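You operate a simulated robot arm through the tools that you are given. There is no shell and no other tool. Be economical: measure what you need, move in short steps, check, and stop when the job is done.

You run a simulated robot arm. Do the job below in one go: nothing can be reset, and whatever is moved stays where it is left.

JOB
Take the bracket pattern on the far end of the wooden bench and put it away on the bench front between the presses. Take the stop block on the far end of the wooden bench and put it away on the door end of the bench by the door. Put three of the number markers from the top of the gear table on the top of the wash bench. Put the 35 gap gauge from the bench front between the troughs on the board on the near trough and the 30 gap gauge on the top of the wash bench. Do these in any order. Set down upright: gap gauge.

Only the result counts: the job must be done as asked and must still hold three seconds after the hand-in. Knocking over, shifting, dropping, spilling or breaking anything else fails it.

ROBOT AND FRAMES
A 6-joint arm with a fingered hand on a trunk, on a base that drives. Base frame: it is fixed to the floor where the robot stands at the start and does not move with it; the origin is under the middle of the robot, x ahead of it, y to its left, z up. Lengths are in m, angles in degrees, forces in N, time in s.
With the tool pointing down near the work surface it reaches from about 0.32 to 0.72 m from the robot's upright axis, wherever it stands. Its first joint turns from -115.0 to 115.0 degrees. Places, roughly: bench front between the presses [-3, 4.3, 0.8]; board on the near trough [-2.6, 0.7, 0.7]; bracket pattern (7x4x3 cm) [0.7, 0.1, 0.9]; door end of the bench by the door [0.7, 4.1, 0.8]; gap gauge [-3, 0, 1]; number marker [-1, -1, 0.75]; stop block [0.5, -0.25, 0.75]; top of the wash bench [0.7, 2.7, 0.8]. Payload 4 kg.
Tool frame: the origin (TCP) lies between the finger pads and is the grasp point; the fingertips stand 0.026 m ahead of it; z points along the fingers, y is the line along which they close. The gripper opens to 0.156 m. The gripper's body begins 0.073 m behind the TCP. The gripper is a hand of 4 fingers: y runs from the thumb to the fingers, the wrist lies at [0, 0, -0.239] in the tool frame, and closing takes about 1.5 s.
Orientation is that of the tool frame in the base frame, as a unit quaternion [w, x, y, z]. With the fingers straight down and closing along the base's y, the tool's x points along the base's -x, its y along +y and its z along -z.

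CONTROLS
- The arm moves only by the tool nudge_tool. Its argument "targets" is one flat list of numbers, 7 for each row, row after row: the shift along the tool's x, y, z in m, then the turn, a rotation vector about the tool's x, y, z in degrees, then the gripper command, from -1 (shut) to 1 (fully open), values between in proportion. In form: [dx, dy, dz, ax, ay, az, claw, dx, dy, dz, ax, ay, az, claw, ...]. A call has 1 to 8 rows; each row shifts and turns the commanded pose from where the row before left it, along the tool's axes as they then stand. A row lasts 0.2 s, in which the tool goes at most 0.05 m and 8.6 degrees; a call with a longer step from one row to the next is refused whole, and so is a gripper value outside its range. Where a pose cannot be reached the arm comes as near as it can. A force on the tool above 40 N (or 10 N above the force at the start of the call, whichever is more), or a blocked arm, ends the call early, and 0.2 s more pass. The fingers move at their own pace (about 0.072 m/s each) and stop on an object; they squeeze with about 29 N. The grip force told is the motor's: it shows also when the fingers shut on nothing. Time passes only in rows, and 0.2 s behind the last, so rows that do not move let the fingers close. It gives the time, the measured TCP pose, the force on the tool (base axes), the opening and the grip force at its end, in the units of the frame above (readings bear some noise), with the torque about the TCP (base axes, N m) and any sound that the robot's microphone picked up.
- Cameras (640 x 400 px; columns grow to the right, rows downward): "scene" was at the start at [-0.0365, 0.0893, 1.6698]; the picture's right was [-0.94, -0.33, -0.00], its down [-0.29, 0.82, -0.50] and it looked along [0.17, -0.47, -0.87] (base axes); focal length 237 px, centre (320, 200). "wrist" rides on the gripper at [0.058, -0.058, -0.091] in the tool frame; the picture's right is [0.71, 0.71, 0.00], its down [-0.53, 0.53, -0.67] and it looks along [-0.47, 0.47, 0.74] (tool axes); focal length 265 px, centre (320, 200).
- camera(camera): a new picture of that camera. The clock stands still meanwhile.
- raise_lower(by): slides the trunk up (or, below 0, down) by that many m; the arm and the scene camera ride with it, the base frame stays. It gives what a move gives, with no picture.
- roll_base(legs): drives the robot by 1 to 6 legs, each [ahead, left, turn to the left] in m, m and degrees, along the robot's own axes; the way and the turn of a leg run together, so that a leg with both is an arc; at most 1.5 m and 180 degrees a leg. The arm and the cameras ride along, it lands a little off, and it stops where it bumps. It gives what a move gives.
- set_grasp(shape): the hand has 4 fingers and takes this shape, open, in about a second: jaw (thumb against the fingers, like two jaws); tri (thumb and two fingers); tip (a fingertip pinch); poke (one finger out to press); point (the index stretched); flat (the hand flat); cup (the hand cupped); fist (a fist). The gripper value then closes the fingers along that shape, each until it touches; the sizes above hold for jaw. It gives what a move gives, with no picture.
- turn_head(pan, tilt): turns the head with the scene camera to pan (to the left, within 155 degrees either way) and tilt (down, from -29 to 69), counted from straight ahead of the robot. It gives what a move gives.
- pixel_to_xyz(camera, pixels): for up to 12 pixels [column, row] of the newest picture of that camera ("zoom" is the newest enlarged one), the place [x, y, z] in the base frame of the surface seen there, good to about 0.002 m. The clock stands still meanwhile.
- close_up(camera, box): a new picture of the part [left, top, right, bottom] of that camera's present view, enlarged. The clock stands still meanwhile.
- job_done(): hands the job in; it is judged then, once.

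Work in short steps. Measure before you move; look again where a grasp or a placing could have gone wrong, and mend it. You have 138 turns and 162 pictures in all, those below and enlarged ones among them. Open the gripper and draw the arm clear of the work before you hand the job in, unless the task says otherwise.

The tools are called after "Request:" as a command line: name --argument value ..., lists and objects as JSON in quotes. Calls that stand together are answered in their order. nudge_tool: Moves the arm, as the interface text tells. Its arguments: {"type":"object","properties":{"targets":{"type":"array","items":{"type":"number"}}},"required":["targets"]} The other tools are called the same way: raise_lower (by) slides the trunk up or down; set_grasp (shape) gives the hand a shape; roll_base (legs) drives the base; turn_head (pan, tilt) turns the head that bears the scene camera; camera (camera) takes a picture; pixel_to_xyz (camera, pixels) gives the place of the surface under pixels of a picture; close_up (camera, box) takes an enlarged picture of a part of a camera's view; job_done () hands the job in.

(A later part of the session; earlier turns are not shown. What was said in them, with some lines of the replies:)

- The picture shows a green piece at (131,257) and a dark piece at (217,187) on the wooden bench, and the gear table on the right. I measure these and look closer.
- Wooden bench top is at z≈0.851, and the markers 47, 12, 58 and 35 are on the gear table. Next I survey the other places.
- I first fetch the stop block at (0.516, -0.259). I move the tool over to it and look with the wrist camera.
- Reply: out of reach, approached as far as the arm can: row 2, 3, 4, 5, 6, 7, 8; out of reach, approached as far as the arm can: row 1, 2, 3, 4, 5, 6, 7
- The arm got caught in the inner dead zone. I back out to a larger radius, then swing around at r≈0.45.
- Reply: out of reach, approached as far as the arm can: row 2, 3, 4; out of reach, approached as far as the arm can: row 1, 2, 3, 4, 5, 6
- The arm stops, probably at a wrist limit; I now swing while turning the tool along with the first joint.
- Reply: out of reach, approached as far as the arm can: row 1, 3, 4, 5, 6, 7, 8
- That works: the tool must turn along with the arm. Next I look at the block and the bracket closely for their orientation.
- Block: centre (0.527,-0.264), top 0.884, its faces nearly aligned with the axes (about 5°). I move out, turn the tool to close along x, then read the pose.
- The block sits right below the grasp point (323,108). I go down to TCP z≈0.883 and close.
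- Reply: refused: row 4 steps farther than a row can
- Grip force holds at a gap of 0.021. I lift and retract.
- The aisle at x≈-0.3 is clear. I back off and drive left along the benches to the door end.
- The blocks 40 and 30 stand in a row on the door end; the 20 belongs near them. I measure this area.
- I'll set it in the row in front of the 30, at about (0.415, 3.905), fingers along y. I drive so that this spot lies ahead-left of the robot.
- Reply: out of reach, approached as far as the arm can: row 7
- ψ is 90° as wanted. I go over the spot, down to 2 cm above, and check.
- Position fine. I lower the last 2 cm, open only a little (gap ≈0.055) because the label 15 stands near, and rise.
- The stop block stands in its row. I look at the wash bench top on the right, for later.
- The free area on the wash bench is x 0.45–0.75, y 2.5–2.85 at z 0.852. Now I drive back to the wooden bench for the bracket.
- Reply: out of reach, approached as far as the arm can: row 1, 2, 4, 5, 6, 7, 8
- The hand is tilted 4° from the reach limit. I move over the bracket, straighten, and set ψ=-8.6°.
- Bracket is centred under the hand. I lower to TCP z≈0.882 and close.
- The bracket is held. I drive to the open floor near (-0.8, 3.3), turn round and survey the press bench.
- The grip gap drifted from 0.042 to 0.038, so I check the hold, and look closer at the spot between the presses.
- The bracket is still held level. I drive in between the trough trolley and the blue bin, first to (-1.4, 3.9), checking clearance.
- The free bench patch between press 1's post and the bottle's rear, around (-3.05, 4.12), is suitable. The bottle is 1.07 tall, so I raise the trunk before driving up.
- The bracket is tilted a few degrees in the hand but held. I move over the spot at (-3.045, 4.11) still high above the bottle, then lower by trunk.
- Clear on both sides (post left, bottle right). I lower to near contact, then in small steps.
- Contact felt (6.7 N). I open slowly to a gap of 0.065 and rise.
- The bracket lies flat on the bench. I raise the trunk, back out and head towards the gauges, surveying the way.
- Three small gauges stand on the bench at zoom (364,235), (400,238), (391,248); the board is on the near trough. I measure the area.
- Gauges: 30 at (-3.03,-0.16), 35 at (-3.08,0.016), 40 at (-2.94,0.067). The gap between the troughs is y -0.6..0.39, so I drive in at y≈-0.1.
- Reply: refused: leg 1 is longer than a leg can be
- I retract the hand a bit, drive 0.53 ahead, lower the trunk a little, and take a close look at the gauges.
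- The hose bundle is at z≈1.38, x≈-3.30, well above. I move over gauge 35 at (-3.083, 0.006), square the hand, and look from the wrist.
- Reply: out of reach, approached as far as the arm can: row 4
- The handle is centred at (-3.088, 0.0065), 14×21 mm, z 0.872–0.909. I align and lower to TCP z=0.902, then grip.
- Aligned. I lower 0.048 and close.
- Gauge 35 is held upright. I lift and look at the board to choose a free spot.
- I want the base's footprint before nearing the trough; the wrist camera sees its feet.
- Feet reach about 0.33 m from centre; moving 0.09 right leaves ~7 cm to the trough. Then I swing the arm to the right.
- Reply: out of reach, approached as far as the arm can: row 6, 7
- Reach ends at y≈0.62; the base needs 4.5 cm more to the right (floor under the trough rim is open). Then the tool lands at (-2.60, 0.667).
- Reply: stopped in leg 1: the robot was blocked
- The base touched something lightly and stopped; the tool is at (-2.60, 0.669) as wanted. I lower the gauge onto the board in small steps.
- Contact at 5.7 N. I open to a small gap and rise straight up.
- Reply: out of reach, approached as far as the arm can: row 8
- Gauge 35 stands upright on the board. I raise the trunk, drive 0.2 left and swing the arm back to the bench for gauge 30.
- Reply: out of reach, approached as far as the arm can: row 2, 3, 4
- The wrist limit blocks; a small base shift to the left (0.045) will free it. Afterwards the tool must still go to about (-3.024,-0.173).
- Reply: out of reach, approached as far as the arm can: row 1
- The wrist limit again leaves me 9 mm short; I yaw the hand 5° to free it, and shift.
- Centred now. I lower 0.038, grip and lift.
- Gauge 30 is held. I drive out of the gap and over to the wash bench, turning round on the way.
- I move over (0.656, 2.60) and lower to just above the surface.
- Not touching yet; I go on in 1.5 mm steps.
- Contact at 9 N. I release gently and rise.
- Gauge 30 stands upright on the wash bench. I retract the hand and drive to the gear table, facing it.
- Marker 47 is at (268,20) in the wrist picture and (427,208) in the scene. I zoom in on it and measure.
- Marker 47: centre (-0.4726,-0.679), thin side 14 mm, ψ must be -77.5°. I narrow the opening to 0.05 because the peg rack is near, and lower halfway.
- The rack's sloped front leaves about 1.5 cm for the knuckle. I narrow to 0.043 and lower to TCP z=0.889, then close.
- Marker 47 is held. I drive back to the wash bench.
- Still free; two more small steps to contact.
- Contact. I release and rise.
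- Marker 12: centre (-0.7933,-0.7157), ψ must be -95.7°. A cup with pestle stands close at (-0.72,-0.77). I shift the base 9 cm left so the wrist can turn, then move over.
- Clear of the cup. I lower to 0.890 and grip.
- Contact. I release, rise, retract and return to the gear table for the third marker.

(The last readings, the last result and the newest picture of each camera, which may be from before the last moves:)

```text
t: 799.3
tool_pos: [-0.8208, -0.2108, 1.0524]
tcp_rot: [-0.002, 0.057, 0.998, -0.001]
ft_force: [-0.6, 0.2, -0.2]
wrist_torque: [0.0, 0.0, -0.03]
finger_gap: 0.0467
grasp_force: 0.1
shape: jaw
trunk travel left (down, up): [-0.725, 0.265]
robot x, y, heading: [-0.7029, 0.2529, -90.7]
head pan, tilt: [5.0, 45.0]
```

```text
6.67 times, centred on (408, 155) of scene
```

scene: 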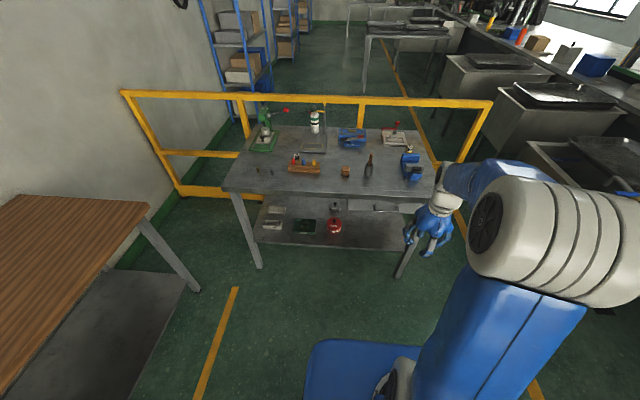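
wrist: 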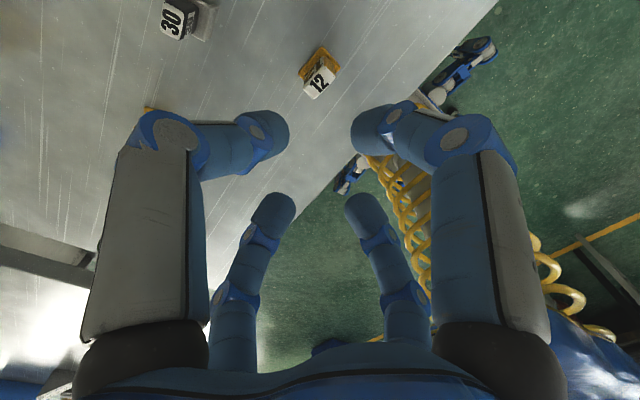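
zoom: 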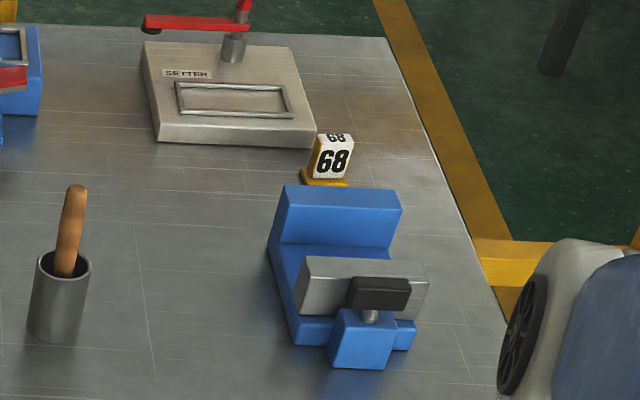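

Request:
close_up --camera "scene" --box '[270, 130, 334, 170]'

Request:
pixel_to_xyz --camera "zoom" --pixels '[[232, 289], [232, 300], [222, 292], [337, 296], [265, 241], [250, 250], [287, 245], [268, 280], [340, 322], [300, 318], [292, 302], [440, 300]]'

Request:
close_up --camera "scene" --box '[376, 125, 440, 185]'

Request:
pixel_to_xyz --camera "zoom" --pixels '[[340, 138], [330, 160], [325, 180], [310, 190], [340, 190], [390, 193], [340, 205], [390, 240], [350, 290], [300, 145], [240, 138], [315, 125]]'

```text
10.00 times, centred on (302, 150) of scene
```

zoom: 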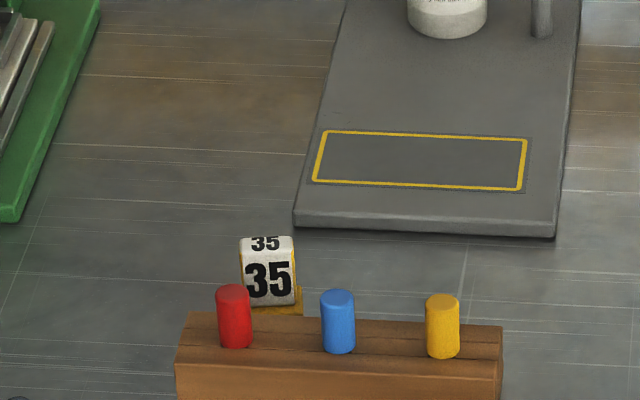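

```text
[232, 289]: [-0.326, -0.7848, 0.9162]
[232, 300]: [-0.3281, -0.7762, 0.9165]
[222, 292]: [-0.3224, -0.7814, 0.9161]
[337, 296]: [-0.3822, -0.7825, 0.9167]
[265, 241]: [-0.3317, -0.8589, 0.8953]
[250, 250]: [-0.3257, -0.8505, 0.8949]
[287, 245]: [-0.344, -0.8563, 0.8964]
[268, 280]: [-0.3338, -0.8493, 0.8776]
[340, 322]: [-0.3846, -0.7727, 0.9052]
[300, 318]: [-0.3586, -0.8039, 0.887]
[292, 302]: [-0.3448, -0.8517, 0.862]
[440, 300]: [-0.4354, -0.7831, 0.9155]
```

```text
6.67 times, centred on (408, 155) of scene
```

zoom: 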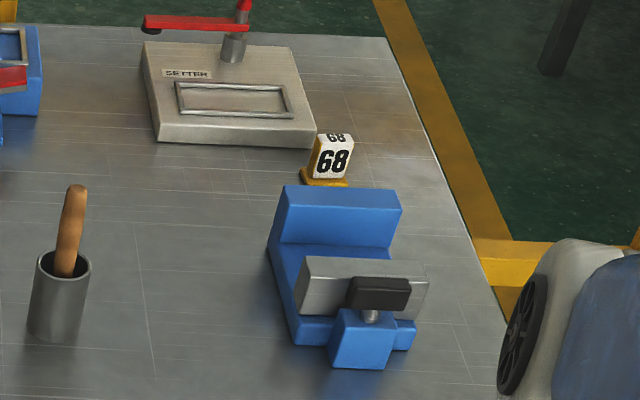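

```text
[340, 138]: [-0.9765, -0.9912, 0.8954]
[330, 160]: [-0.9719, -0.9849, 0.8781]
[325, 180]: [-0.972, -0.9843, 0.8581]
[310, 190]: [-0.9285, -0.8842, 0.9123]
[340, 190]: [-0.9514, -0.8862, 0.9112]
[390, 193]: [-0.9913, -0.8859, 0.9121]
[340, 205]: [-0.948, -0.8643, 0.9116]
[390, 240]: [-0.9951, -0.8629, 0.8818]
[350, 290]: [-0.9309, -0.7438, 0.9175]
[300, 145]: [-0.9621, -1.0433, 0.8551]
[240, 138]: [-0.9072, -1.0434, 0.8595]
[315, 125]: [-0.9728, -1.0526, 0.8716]
```

Marker 68 at (-0.974,-0.99) has free space (vise 10 cm in front). I drive up so it lies within reach.

Request:
roll_base --legs '[[0.3, -0.16, 0.7], [0.25, 0, 0]]'

Request:
turn_head --pan 5 --tilt 55

Request:
camera --camera "scene"

Request:
camera --camera "wrist"

```text
t: 807.1
tool_pos: [-0.9769, -0.7602, 1.0518]
tcp_rot: [-0.002, 0.053, 0.999, -0.001]
ft_force: [0.1, 0.0, 0.3]
wrist_torque: [0.05, 0.02, 0.01]
finger_gap: 0.0462
grasp_force: 0.0
shape: jaw
trunk travel left (down, up): [-0.725, 0.265]
robot x, y, heading: [-0.8616, -0.3035, -90.2]
head pan, tilt: [5.0, 45.0]
```

```text
t: 807.8
tool_pos: [-0.977, -0.7609, 1.053]
tcp_rot: [-0.003, 0.052, 0.999, -0.001]
ft_force: [0.1, -0.6, 1.0]
wrist_torque: [0.03, -0.04, 0.02]
finger_gap: 0.0461
grasp_force: 0.0
shape: jaw
trunk travel left (down, up): [-0.725, 0.265]
robot x, y, heading: [-0.8611, -0.3046, -90.3]
head pan, tilt: [5.0, 55.0]
```

```text
42 pictures are left
```

scene: 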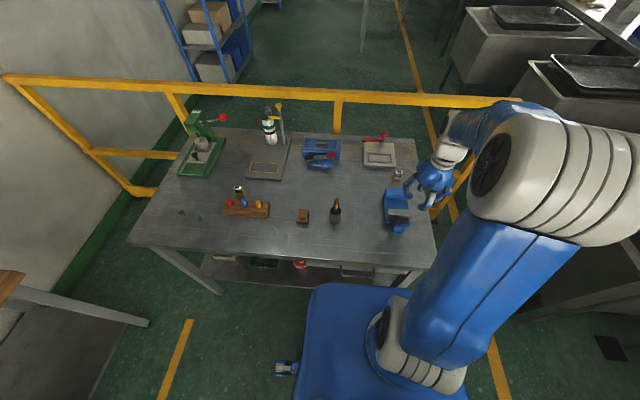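

```text
41 pictures are left
```

wrist: 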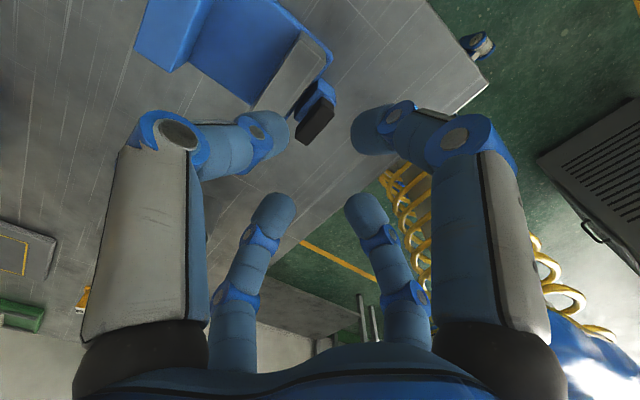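

Request:
pixel_to_xyz --camera "scene" --pixels '[[420, 98], [480, 103], [470, 165], [455, 200], [300, 90], [338, 120], [383, 135], [370, 140]]'

Request:
nudge_tool --targets '[0, -0.045, 0, 0, 0, 0, -0.4, 0, -0.045, 0, 0, 0, 0, -0.4, 0, -0.045, 0, 0, 0, 0, -0.4, 0, -0.045, 0, 0, 0, 0, -0.4, 0, 0, 0, 0, 0, 0, -0.4]'

Request:
camera --camera "wrist"

```text
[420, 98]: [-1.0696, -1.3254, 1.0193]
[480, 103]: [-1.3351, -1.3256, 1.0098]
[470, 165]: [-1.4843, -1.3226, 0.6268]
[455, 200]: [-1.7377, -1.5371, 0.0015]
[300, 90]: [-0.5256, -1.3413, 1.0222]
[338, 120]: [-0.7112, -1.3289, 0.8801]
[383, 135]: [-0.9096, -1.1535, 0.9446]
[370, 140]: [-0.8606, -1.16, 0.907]
```

```text
t: 809.0
tool_pos: [-0.9973, -0.9367, 1.0542]
tcp_rot: [-0.002, 0.05, 0.999, -0.003]
ft_force: [-0.3, 0.7, 0.7]
wrist_torque: [-0.01, 0.0, -0.01]
finger_gap: 0.0463
grasp_force: 0.0
shape: jaw
trunk travel left (down, up): [-0.725, 0.265]
robot x, y, heading: [-0.8606, -0.3057, -89.9]
head pan, tilt: [5.0, 55.0]
```

```text
40 pictures are left
```

wrist: 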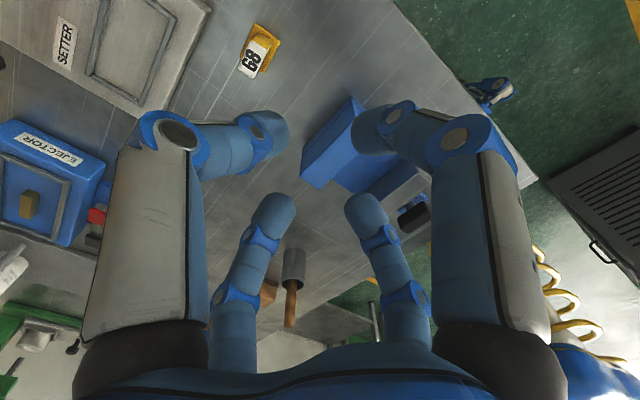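

Rail is at y≈-1.33, far enough. Marker 68 is at (255,52) in the wrist picture; I measure its corners.

Request:
close_up --camera "wrist" --box '[192, 10, 320, 90]'

Request:
pixel_to_xyz --camera "zoom" --pixels '[[300, 170], [320, 200], [350, 150], [290, 230], [260, 300], [330, 260]]'

```text
5.00 times, centred on (256, 50) of wrist
```

zoom: 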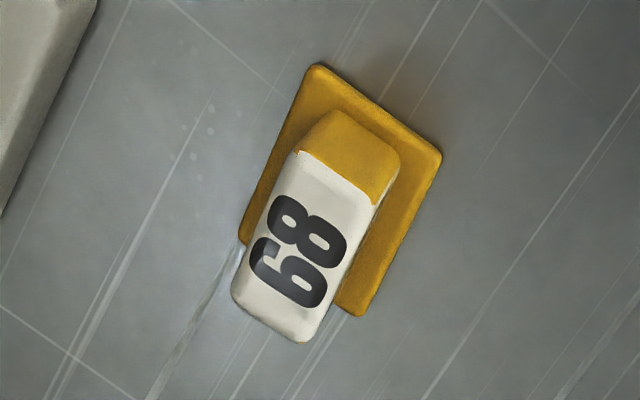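

```text
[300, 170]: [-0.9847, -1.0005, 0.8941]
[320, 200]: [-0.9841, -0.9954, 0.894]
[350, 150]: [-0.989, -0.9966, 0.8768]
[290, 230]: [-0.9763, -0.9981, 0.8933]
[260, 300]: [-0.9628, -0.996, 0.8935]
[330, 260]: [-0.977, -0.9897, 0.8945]
```

Request:
pixel_to_xyz --camera "zoom" --pixels '[[301, 160], [368, 205], [305, 335], [238, 290], [303, 248], [318, 72], [435, 158], [358, 312]]'

```text
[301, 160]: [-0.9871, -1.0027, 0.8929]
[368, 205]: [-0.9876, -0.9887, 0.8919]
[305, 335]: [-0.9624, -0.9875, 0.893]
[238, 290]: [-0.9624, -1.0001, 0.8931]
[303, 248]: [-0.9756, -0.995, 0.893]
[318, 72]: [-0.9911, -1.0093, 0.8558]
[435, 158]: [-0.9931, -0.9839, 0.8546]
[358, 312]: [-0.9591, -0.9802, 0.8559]
```

Marker 68: centre (-0.975,-0.995), ψ≈-86°. I turn, move over and lower halfway.

Request:
nudge_tool --targets '[0, 0, 0, 0, 0, -4.9, -0.4, 0, 0, 0, 0, 0, -4.8, -0.4, -0.009, -0.03, 0, 0, 0, 0, -0.4, -0.009, -0.0295, 0, 0, 0, 0, -0.4, 0, 0, 0.04, 0, 0, 0, -0.4, 0, 0, 0.04, 0, 0, 0, -0.4, 0, 0, 0, 0, 0, 0, -0.45]'

Request:
camera --camera "wrist"

```text
t: 810.6
tool_pos: [-0.9745, -0.9962, 0.972]
tcp_rot: [-0.002, -0.031, 1.0, -0.001]
ft_force: [0.2, 0.8, -0.1]
wrist_torque: [-0.02, -0.01, -0.04]
finger_gap: 0.0434
grasp_force: 0.0
shape: jaw
trunk travel left (down, up): [-0.725, 0.265]
robot x, y, heading: [-0.8604, -0.3028, -90.4]
head pan, tilt: [5.0, 55.0]
```

```text
38 pictures are left
```

wrist: 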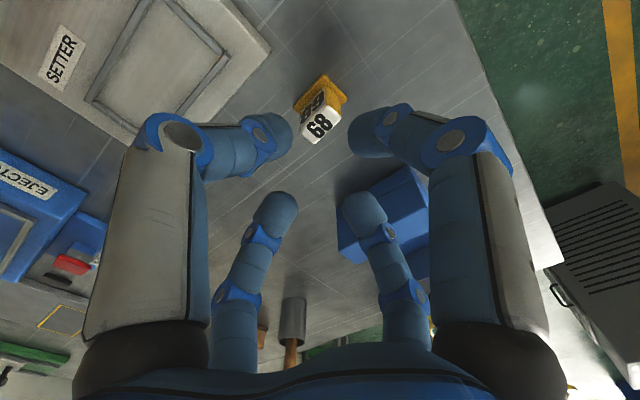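

Aligned and clear. I lower to 0.890 and grip.

Request:
nudge_tool --targets '[0, 0, 0.04, 0, 0, 0, -0.45, 0, 0, 0.03, 0, 0, 0, -0.45, 0, 0, 0.0115, 0, 0, 0, -0.45, 0, 0, 0, 0, 0, 0, -0.45]'

Request:
nudge_tool --targets '[0, 0, 0, 0, 0, 0, -1, 0, 0, 0, 0, 0, 0, -1, 0, 0, 0, 0, 0, 0, -1, 0, 0, 0, 0, 0, 0, -1, 0, 0, 0, 0, 0, 0, -1]'

Request:
nudge_tool --targets '[0, 0, -0.02, 0, 0, 0, -1, 0, 0, -0.04, 0, 0, 0, -1, 0, 0, -0.045, 0, 0, 0, -1, 0, 0.0, -0.045, 0, 0, 0, -1, 0, 0.045, 0, 0, 0, 0, -1, 0, 0.045, 0, 0, 0, 0, -1, 0, 0.045, 0, 0, 0, 0, -1]'

Request:
camera --camera "wrist"

```text
t: 811.6
tool_pos: [-0.9719, -0.9978, 0.891]
tcp_rot: [-0.004, -0.033, 0.999, -0.001]
ft_force: [0.8, 0.6, 0.1]
wrist_torque: [-0.01, 0.01, 0.02]
finger_gap: 0.043
grasp_force: 0.0
shape: jaw
trunk travel left (down, up): [-0.725, 0.265]
robot x, y, heading: [-0.8584, -0.3025, -90.1]
head pan, tilt: [5.0, 55.0]
```

```text
t: 812.8
tool_pos: [-0.9725, -0.9973, 0.8895]
tcp_rot: [-0.002, -0.032, 0.999, -0.001]
ft_force: [-0.6, 0.4, 0.2]
wrist_torque: [0.01, -0.01, 0.01]
finger_gap: 0.0136
grasp_force: 29.2
shape: jaw
trunk travel left (down, up): [-0.725, 0.265]
robot x, y, heading: [-0.8648, -0.3023, -90.3]
head pan, tilt: [5.0, 55.0]
```

```text
t: 814.4
tool_pos: [-0.9796, -0.8582, 1.0429]
tcp_rot: [-0.004, -0.033, 0.999, -0.004]
ft_force: [-0.7, 1.0, -0.4]
wrist_torque: [-0.05, 0.0, 0.01]
finger_gap: 0.0138
grasp_force: 29.3
shape: jaw
trunk travel left (down, up): [-0.725, 0.265]
robot x, y, heading: [-0.8612, -0.3023, -89.9]
head pan, tilt: [5.0, 55.0]
```

```text
37 pictures are left
```

wrist: 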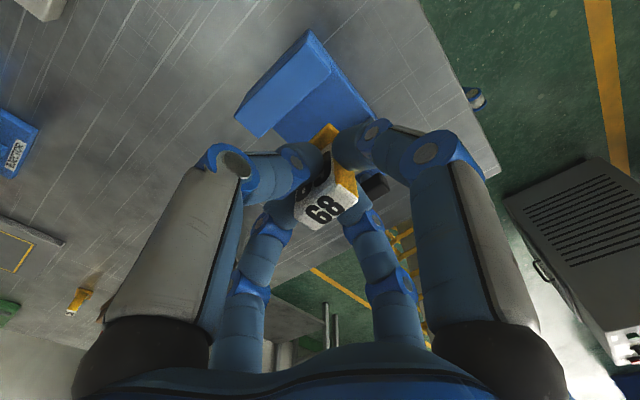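

Marker 68 is held. I go left first (away from the cart), then back and over to the wash bench.

Request:
roll_base --legs '[[-0.1, 0.3, 0], [-1.2, 0, 0], [0, 0, 90], [0, 1.5, 0], [0.45, 0.36, 0]]'

Request:
turn_head --pan -5 --tilt 58

Request:
camera --camera "scene"

```text
t: 868.3
tool_pos: [0.238, 2.8251, 1.0407]
tcp_rot: [0.001, 0.77, -0.638, 0.003]
ft_force: [-0.1, 0.2, -0.4]
wrist_torque: [0.01, 0.01, 0.01]
finger_gap: 0.0134
grasp_force: 28.7
shape: jaw
trunk travel left (down, up): [-0.725, 0.265]
robot x, y, heading: [-0.3343, 2.8755, 7.0]
head pan, tilt: [5.0, 55.0]
```

```text
t: 869.0
tool_pos: [0.2375, 2.8251, 1.0409]
tcp_rot: [0.001, 0.77, -0.637, 0.002]
ft_force: [-1.1, -0.2, -0.4]
wrist_torque: [0.01, 0.0, 0.0]
finger_gap: 0.0132
grasp_force: 28.7
shape: jaw
trunk travel left (down, up): [-0.725, 0.265]
robot x, y, heading: [-0.3354, 2.8729, 6.8]
head pan, tilt: [-5.0, 58.0]
```

```text
36 pictures are left
```

scene: 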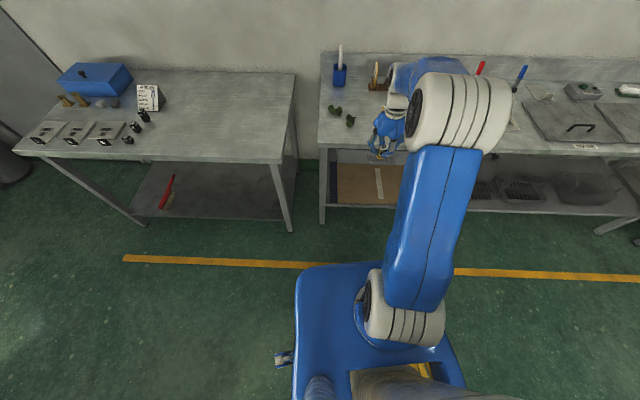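

Request:
roll_base --legs '[[0.31, -0.03, -6.8]]'

Request:
camera --camera "wrist"

```text
t: 873.5
tool_pos: [0.5349, 2.7481, 1.0412]
tcp_rot: [0.002, 0.733, -0.681, 0.003]
ft_force: [-0.7, 0.0, -0.7]
wrist_torque: [0.0, 0.02, 0.01]
finger_gap: 0.0136
grasp_force: 28.7
shape: jaw
trunk travel left (down, up): [-0.725, 0.265]
robot x, y, heading: [-0.0203, 2.865, 0.0]
head pan, tilt: [-5.0, 58.0]
```

```text
35 pictures are left
```

wrist: 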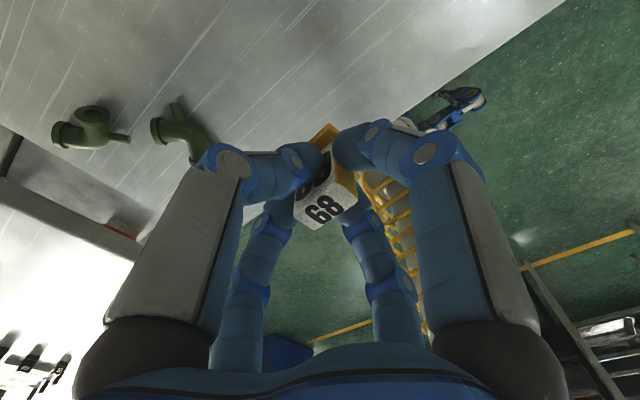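

Right above the wanted spot. I lower to near contact.

Request:
nudge_tool --targets '[0, 0, 0.045, 0, 0, 0, -1, 0, 0, 0.045, 0, 0, 0, -1, 0, 0, 0.04, 0, 0, 0, -1, 0, 0, 0.0175, 0, 0, 0, -1, 0, 0, 0, 0, 0, 0, -1]'

Request:
nudge_tool --targets '[0, 0, 0.0015, 0, 0, 0, -1, 0, 0, 0, 0, 0, 0, -1]'

Request:
nudge_tool --targets '[0, 0, 0.0015, 0, 0, 0, -1, 0, 0, 0, 0, 0, 0, -1]'

```text
t: 874.7
tool_pos: [0.5369, 2.7466, 0.8942]
tcp_rot: [0.002, 0.732, -0.681, 0.002]
ft_force: [0.9, -0.2, -1.5]
wrist_torque: [0.03, 0.02, 0.0]
finger_gap: 0.0133
grasp_force: 29.0
shape: jaw
trunk travel left (down, up): [-0.725, 0.265]
robot x, y, heading: [-0.0244, 2.8654, 0.2]
head pan, tilt: [-5.0, 58.0]
```

```text
t: 875.3
tool_pos: [0.5367, 2.747, 0.8922]
tcp_rot: [0.001, 0.733, -0.681, 0.003]
ft_force: [0.7, -0.2, 0.0]
wrist_torque: [0.01, 0.02, -0.02]
finger_gap: 0.0137
grasp_force: 28.7
shape: jaw
trunk travel left (down, up): [-0.725, 0.265]
robot x, y, heading: [-0.0252, 2.8654, -0.0]
head pan, tilt: [-5.0, 58.0]
```

```text
t: 875.9
tool_pos: [0.5364, 2.7475, 0.8917]
tcp_rot: [0.001, 0.733, -0.681, 0.002]
ft_force: [-0.6, 0.3, -0.2]
wrist_torque: [-0.01, 0.0, 0.01]
finger_gap: 0.0133
grasp_force: 28.7
shape: jaw
trunk travel left (down, up): [-0.725, 0.265]
robot x, y, heading: [-0.0212, 2.8591, 0.2]
head pan, tilt: [-5.0, 58.0]
```

Request:
nudge_tool --targets '[0, 0, 0.0015, 0, 0, 0, -1, 0, 0, 0, 0, 0, 0, -1]'

Request:
nudge_tool --targets '[0, 0, 0.001, 0, 0, 0, -1, 0, 0, 0, 0, 0, 0, -1]'

```text
t: 876.5
tool_pos: [0.5358, 2.7463, 0.8901]
tcp_rot: [0.001, 0.733, -0.681, 0.002]
ft_force: [0.1, -0.6, 0.3]
wrist_torque: [0.01, 0.01, 0.01]
finger_gap: 0.0132
grasp_force: 28.9
shape: jaw
trunk travel left (down, up): [-0.725, 0.265]
robot x, y, heading: [-0.0181, 2.8633, 0.4]
head pan, tilt: [-5.0, 58.0]
```

```text
t: 877.1
tool_pos: [0.5355, 2.7471, 0.8887]
tcp_rot: [0.001, 0.732, -0.681, 0.004]
ft_force: [0.8, -0.5, 2.8]
wrist_torque: [0.0, 0.01, 0.04]
finger_gap: 0.0136
grasp_force: 29.3
shape: jaw
trunk travel left (down, up): [-0.725, 0.265]
robot x, y, heading: [-0.0198, 2.8626, 0.3]
head pan, tilt: [-5.0, 58.0]
```

Contact. I release, rise, retract and check the wash bench from the head camera.

Request:
nudge_tool --targets '[0, 0, 0, 0, 0, 0, -0.7, 0, 0, 0, 0, 0, 0, -0.5, 0, 0, 0, 0, 0, 0, -0.4, 0, 0, 0, 0, 0, 0, -0.4, 0, 0, -0.03, 0, 0, 0, -0.4, 0, 0, -0.045, 0, 0, 0, -0.4, 0, 0, -0.045, 0, 0, 0, -0.4, 0, 0, -0.045, 0, 0, 0, -0.4]'

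Request:
roll_base --legs '[[-0.5, 0, 0]]'

Request:
turn_head --pan -5 --tilt 40

Request:
camera --camera "scene"

Request:
close_up --camera "scene" --box '[270, 120, 430, 220]'

```text
t: 878.9
tool_pos: [0.5355, 2.749, 1.0527]
tcp_rot: [0.001, 0.733, -0.68, 0.003]
ft_force: [0.0, 0.4, -0.3]
wrist_torque: [0.02, 0.0, 0.0]
finger_gap: 0.0465
grasp_force: 0.0
shape: jaw
trunk travel left (down, up): [-0.725, 0.265]
robot x, y, heading: [-0.0206, 2.8631, 0.3]
head pan, tilt: [-5.0, 58.0]
```

```text
t: 885.8
tool_pos: [0.0369, 2.7473, 1.0523]
tcp_rot: [0.001, 0.731, -0.682, 0.002]
ft_force: [1.3, -0.1, 0.2]
wrist_torque: [-0.04, -0.02, -0.01]
finger_gap: 0.0467
grasp_force: 0.0
shape: jaw
trunk travel left (down, up): [-0.725, 0.265]
robot x, y, heading: [-0.526, 2.8593, 0.3]
head pan, tilt: [-5.0, 58.0]
```

```text
t: 886.6
tool_pos: [0.0358, 2.7477, 1.0521]
tcp_rot: [0.001, 0.732, -0.681, 0.002]
ft_force: [1.1, -0.3, 0.2]
wrist_torque: [0.04, 0.0, 0.02]
finger_gap: 0.0465
grasp_force: 0.1
shape: jaw
trunk travel left (down, up): [-0.725, 0.265]
robot x, y, heading: [-0.5244, 2.8598, 0.3]
head pan, tilt: [-5.0, 40.0]
```

```text
34 pictures are left
```

scene: 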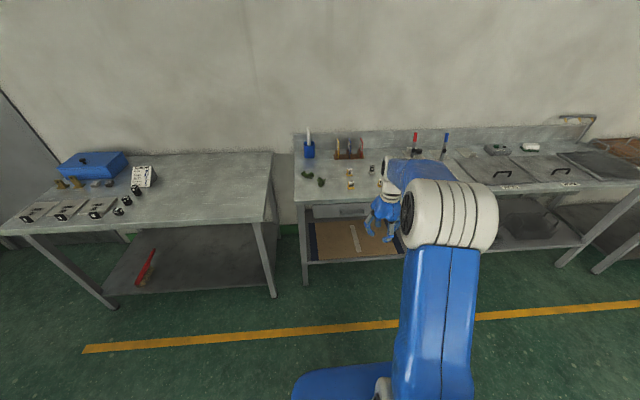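

```text
4.00 times, centred on (350, 170) of scene
```

zoom: 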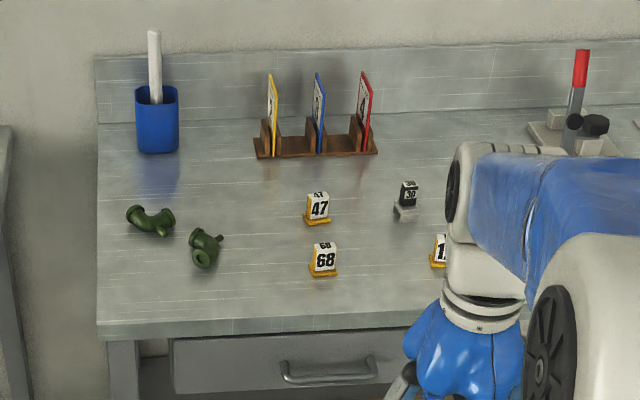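

All four stand well on the wash bench. I open the hand and take a last look at the gauge on the board, the bracket and the stop block.

Request:
nudge_tool --targets '[0, 0, 0, 0, 0, 0, 1, 0, 0, 0, 0, 0, 0, 1, 0, 0, 0, 0, 0, 0, 1, 0, 0, 0, 0, 0, 0, 1]'

Request:
close_up --camera "scene" --box '[0, 140, 176, 250]'

Request:
turn_head --pan -134 --tilt 20

Request:
close_up --camera "scene" --box '[250, 150, 390, 238]'

Request:
turn_head --pan 152 --tilt 15

Request:
close_up --camera "scene" --box '[260, 150, 380, 225]'

```text
t: 887.6
tool_pos: [0.0371, 2.7474, 1.0531]
tcp_rot: [0.002, 0.732, -0.681, 0.003]
ft_force: [0.2, 0.9, 0.3]
wrist_torque: [-0.01, -0.01, 0.02]
finger_gap: 0.156
grasp_force: 0.1
shape: jaw
trunk travel left (down, up): [-0.725, 0.265]
robot x, y, heading: [-0.5194, 2.8618, 0.2]
head pan, tilt: [-5.0, 40.0]
```

```text
3.64 times, centred on (88, 195) of scene
```

zoom: 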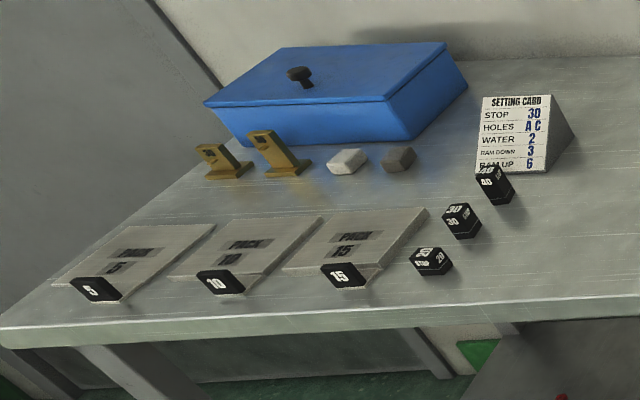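

```text
t: 889.7
tool_pos: [0.0378, 2.7467, 1.0526]
tcp_rot: [0.001, 0.732, -0.681, 0.003]
ft_force: [-0.4, -0.7, 0.9]
wrist_torque: [-0.01, 0.0, -0.02]
finger_gap: 0.156
grasp_force: 0.1
shape: jaw
trunk travel left (down, up): [-0.725, 0.265]
robot x, y, heading: [-0.5242, 2.8617, 0.1]
head pan, tilt: [-134.0, 20.0]
```

```text
4.55 times, centred on (320, 194) of scene
```

zoom: 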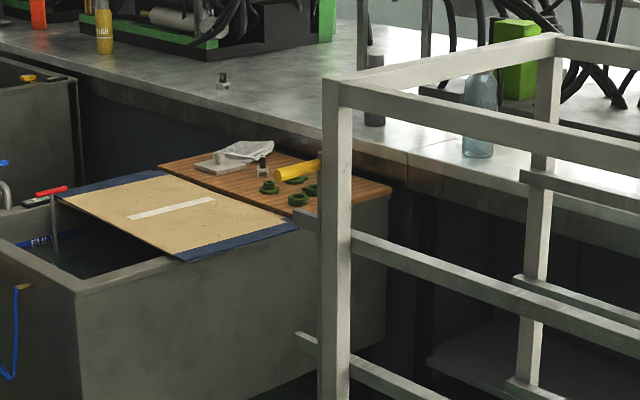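

```text
t: 893.6
tool_pos: [0.036, 2.7469, 1.0521]
tcp_rot: [0.001, 0.732, -0.681, 0.002]
ft_force: [0.5, 0.2, 0.1]
wrist_torque: [0.03, 0.02, 0.01]
finger_gap: 0.1561
grasp_force: 0.0
shape: jaw
trunk travel left (down, up): [-0.725, 0.265]
robot x, y, heading: [-0.522, 2.8627, 0.4]
head pan, tilt: [152.0, 15.0]
```

```text
5.33 times, centred on (320, 188) of scene
```

zoom: 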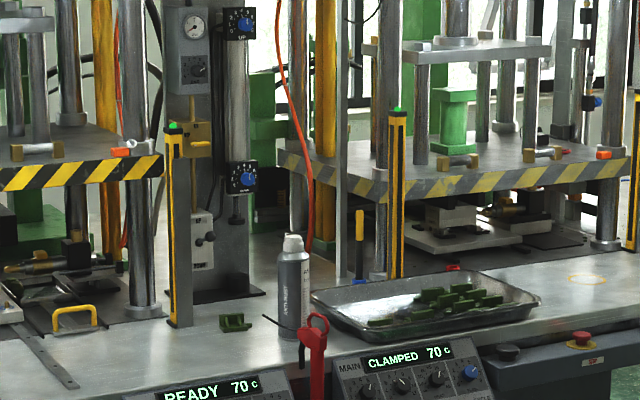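

Everything is in place and standing, the hand is open and clear, so I hand in.

Request:
job_done

```text
The job is handed in.
```

I handed the job in with every item moved where you asked. In the last pictures, everything was standing and the hand was open and clear.

- **Stop block:** it stands on the door end of the bench by the door, in the row in front of the 30 block.
- **Bracket pattern:** it lies flat on the bench front between the presses, between the first press's post and the spray bottle. The same patterns sit in a tray nearby, but I put this one on the bench itself, as the job says.
- **Number markers:** 47, 12 and 68 stand on the top of the wash bench.
- **35 gap gauge:** it stands upright on the board on the near trough.
- **30 gap gauge:** it stands upright on the top of the wash bench.

While setting the 35 gauge down, the base touched something beside the near trough and stopped. Nothing looked shifted in the pictures afterwards.
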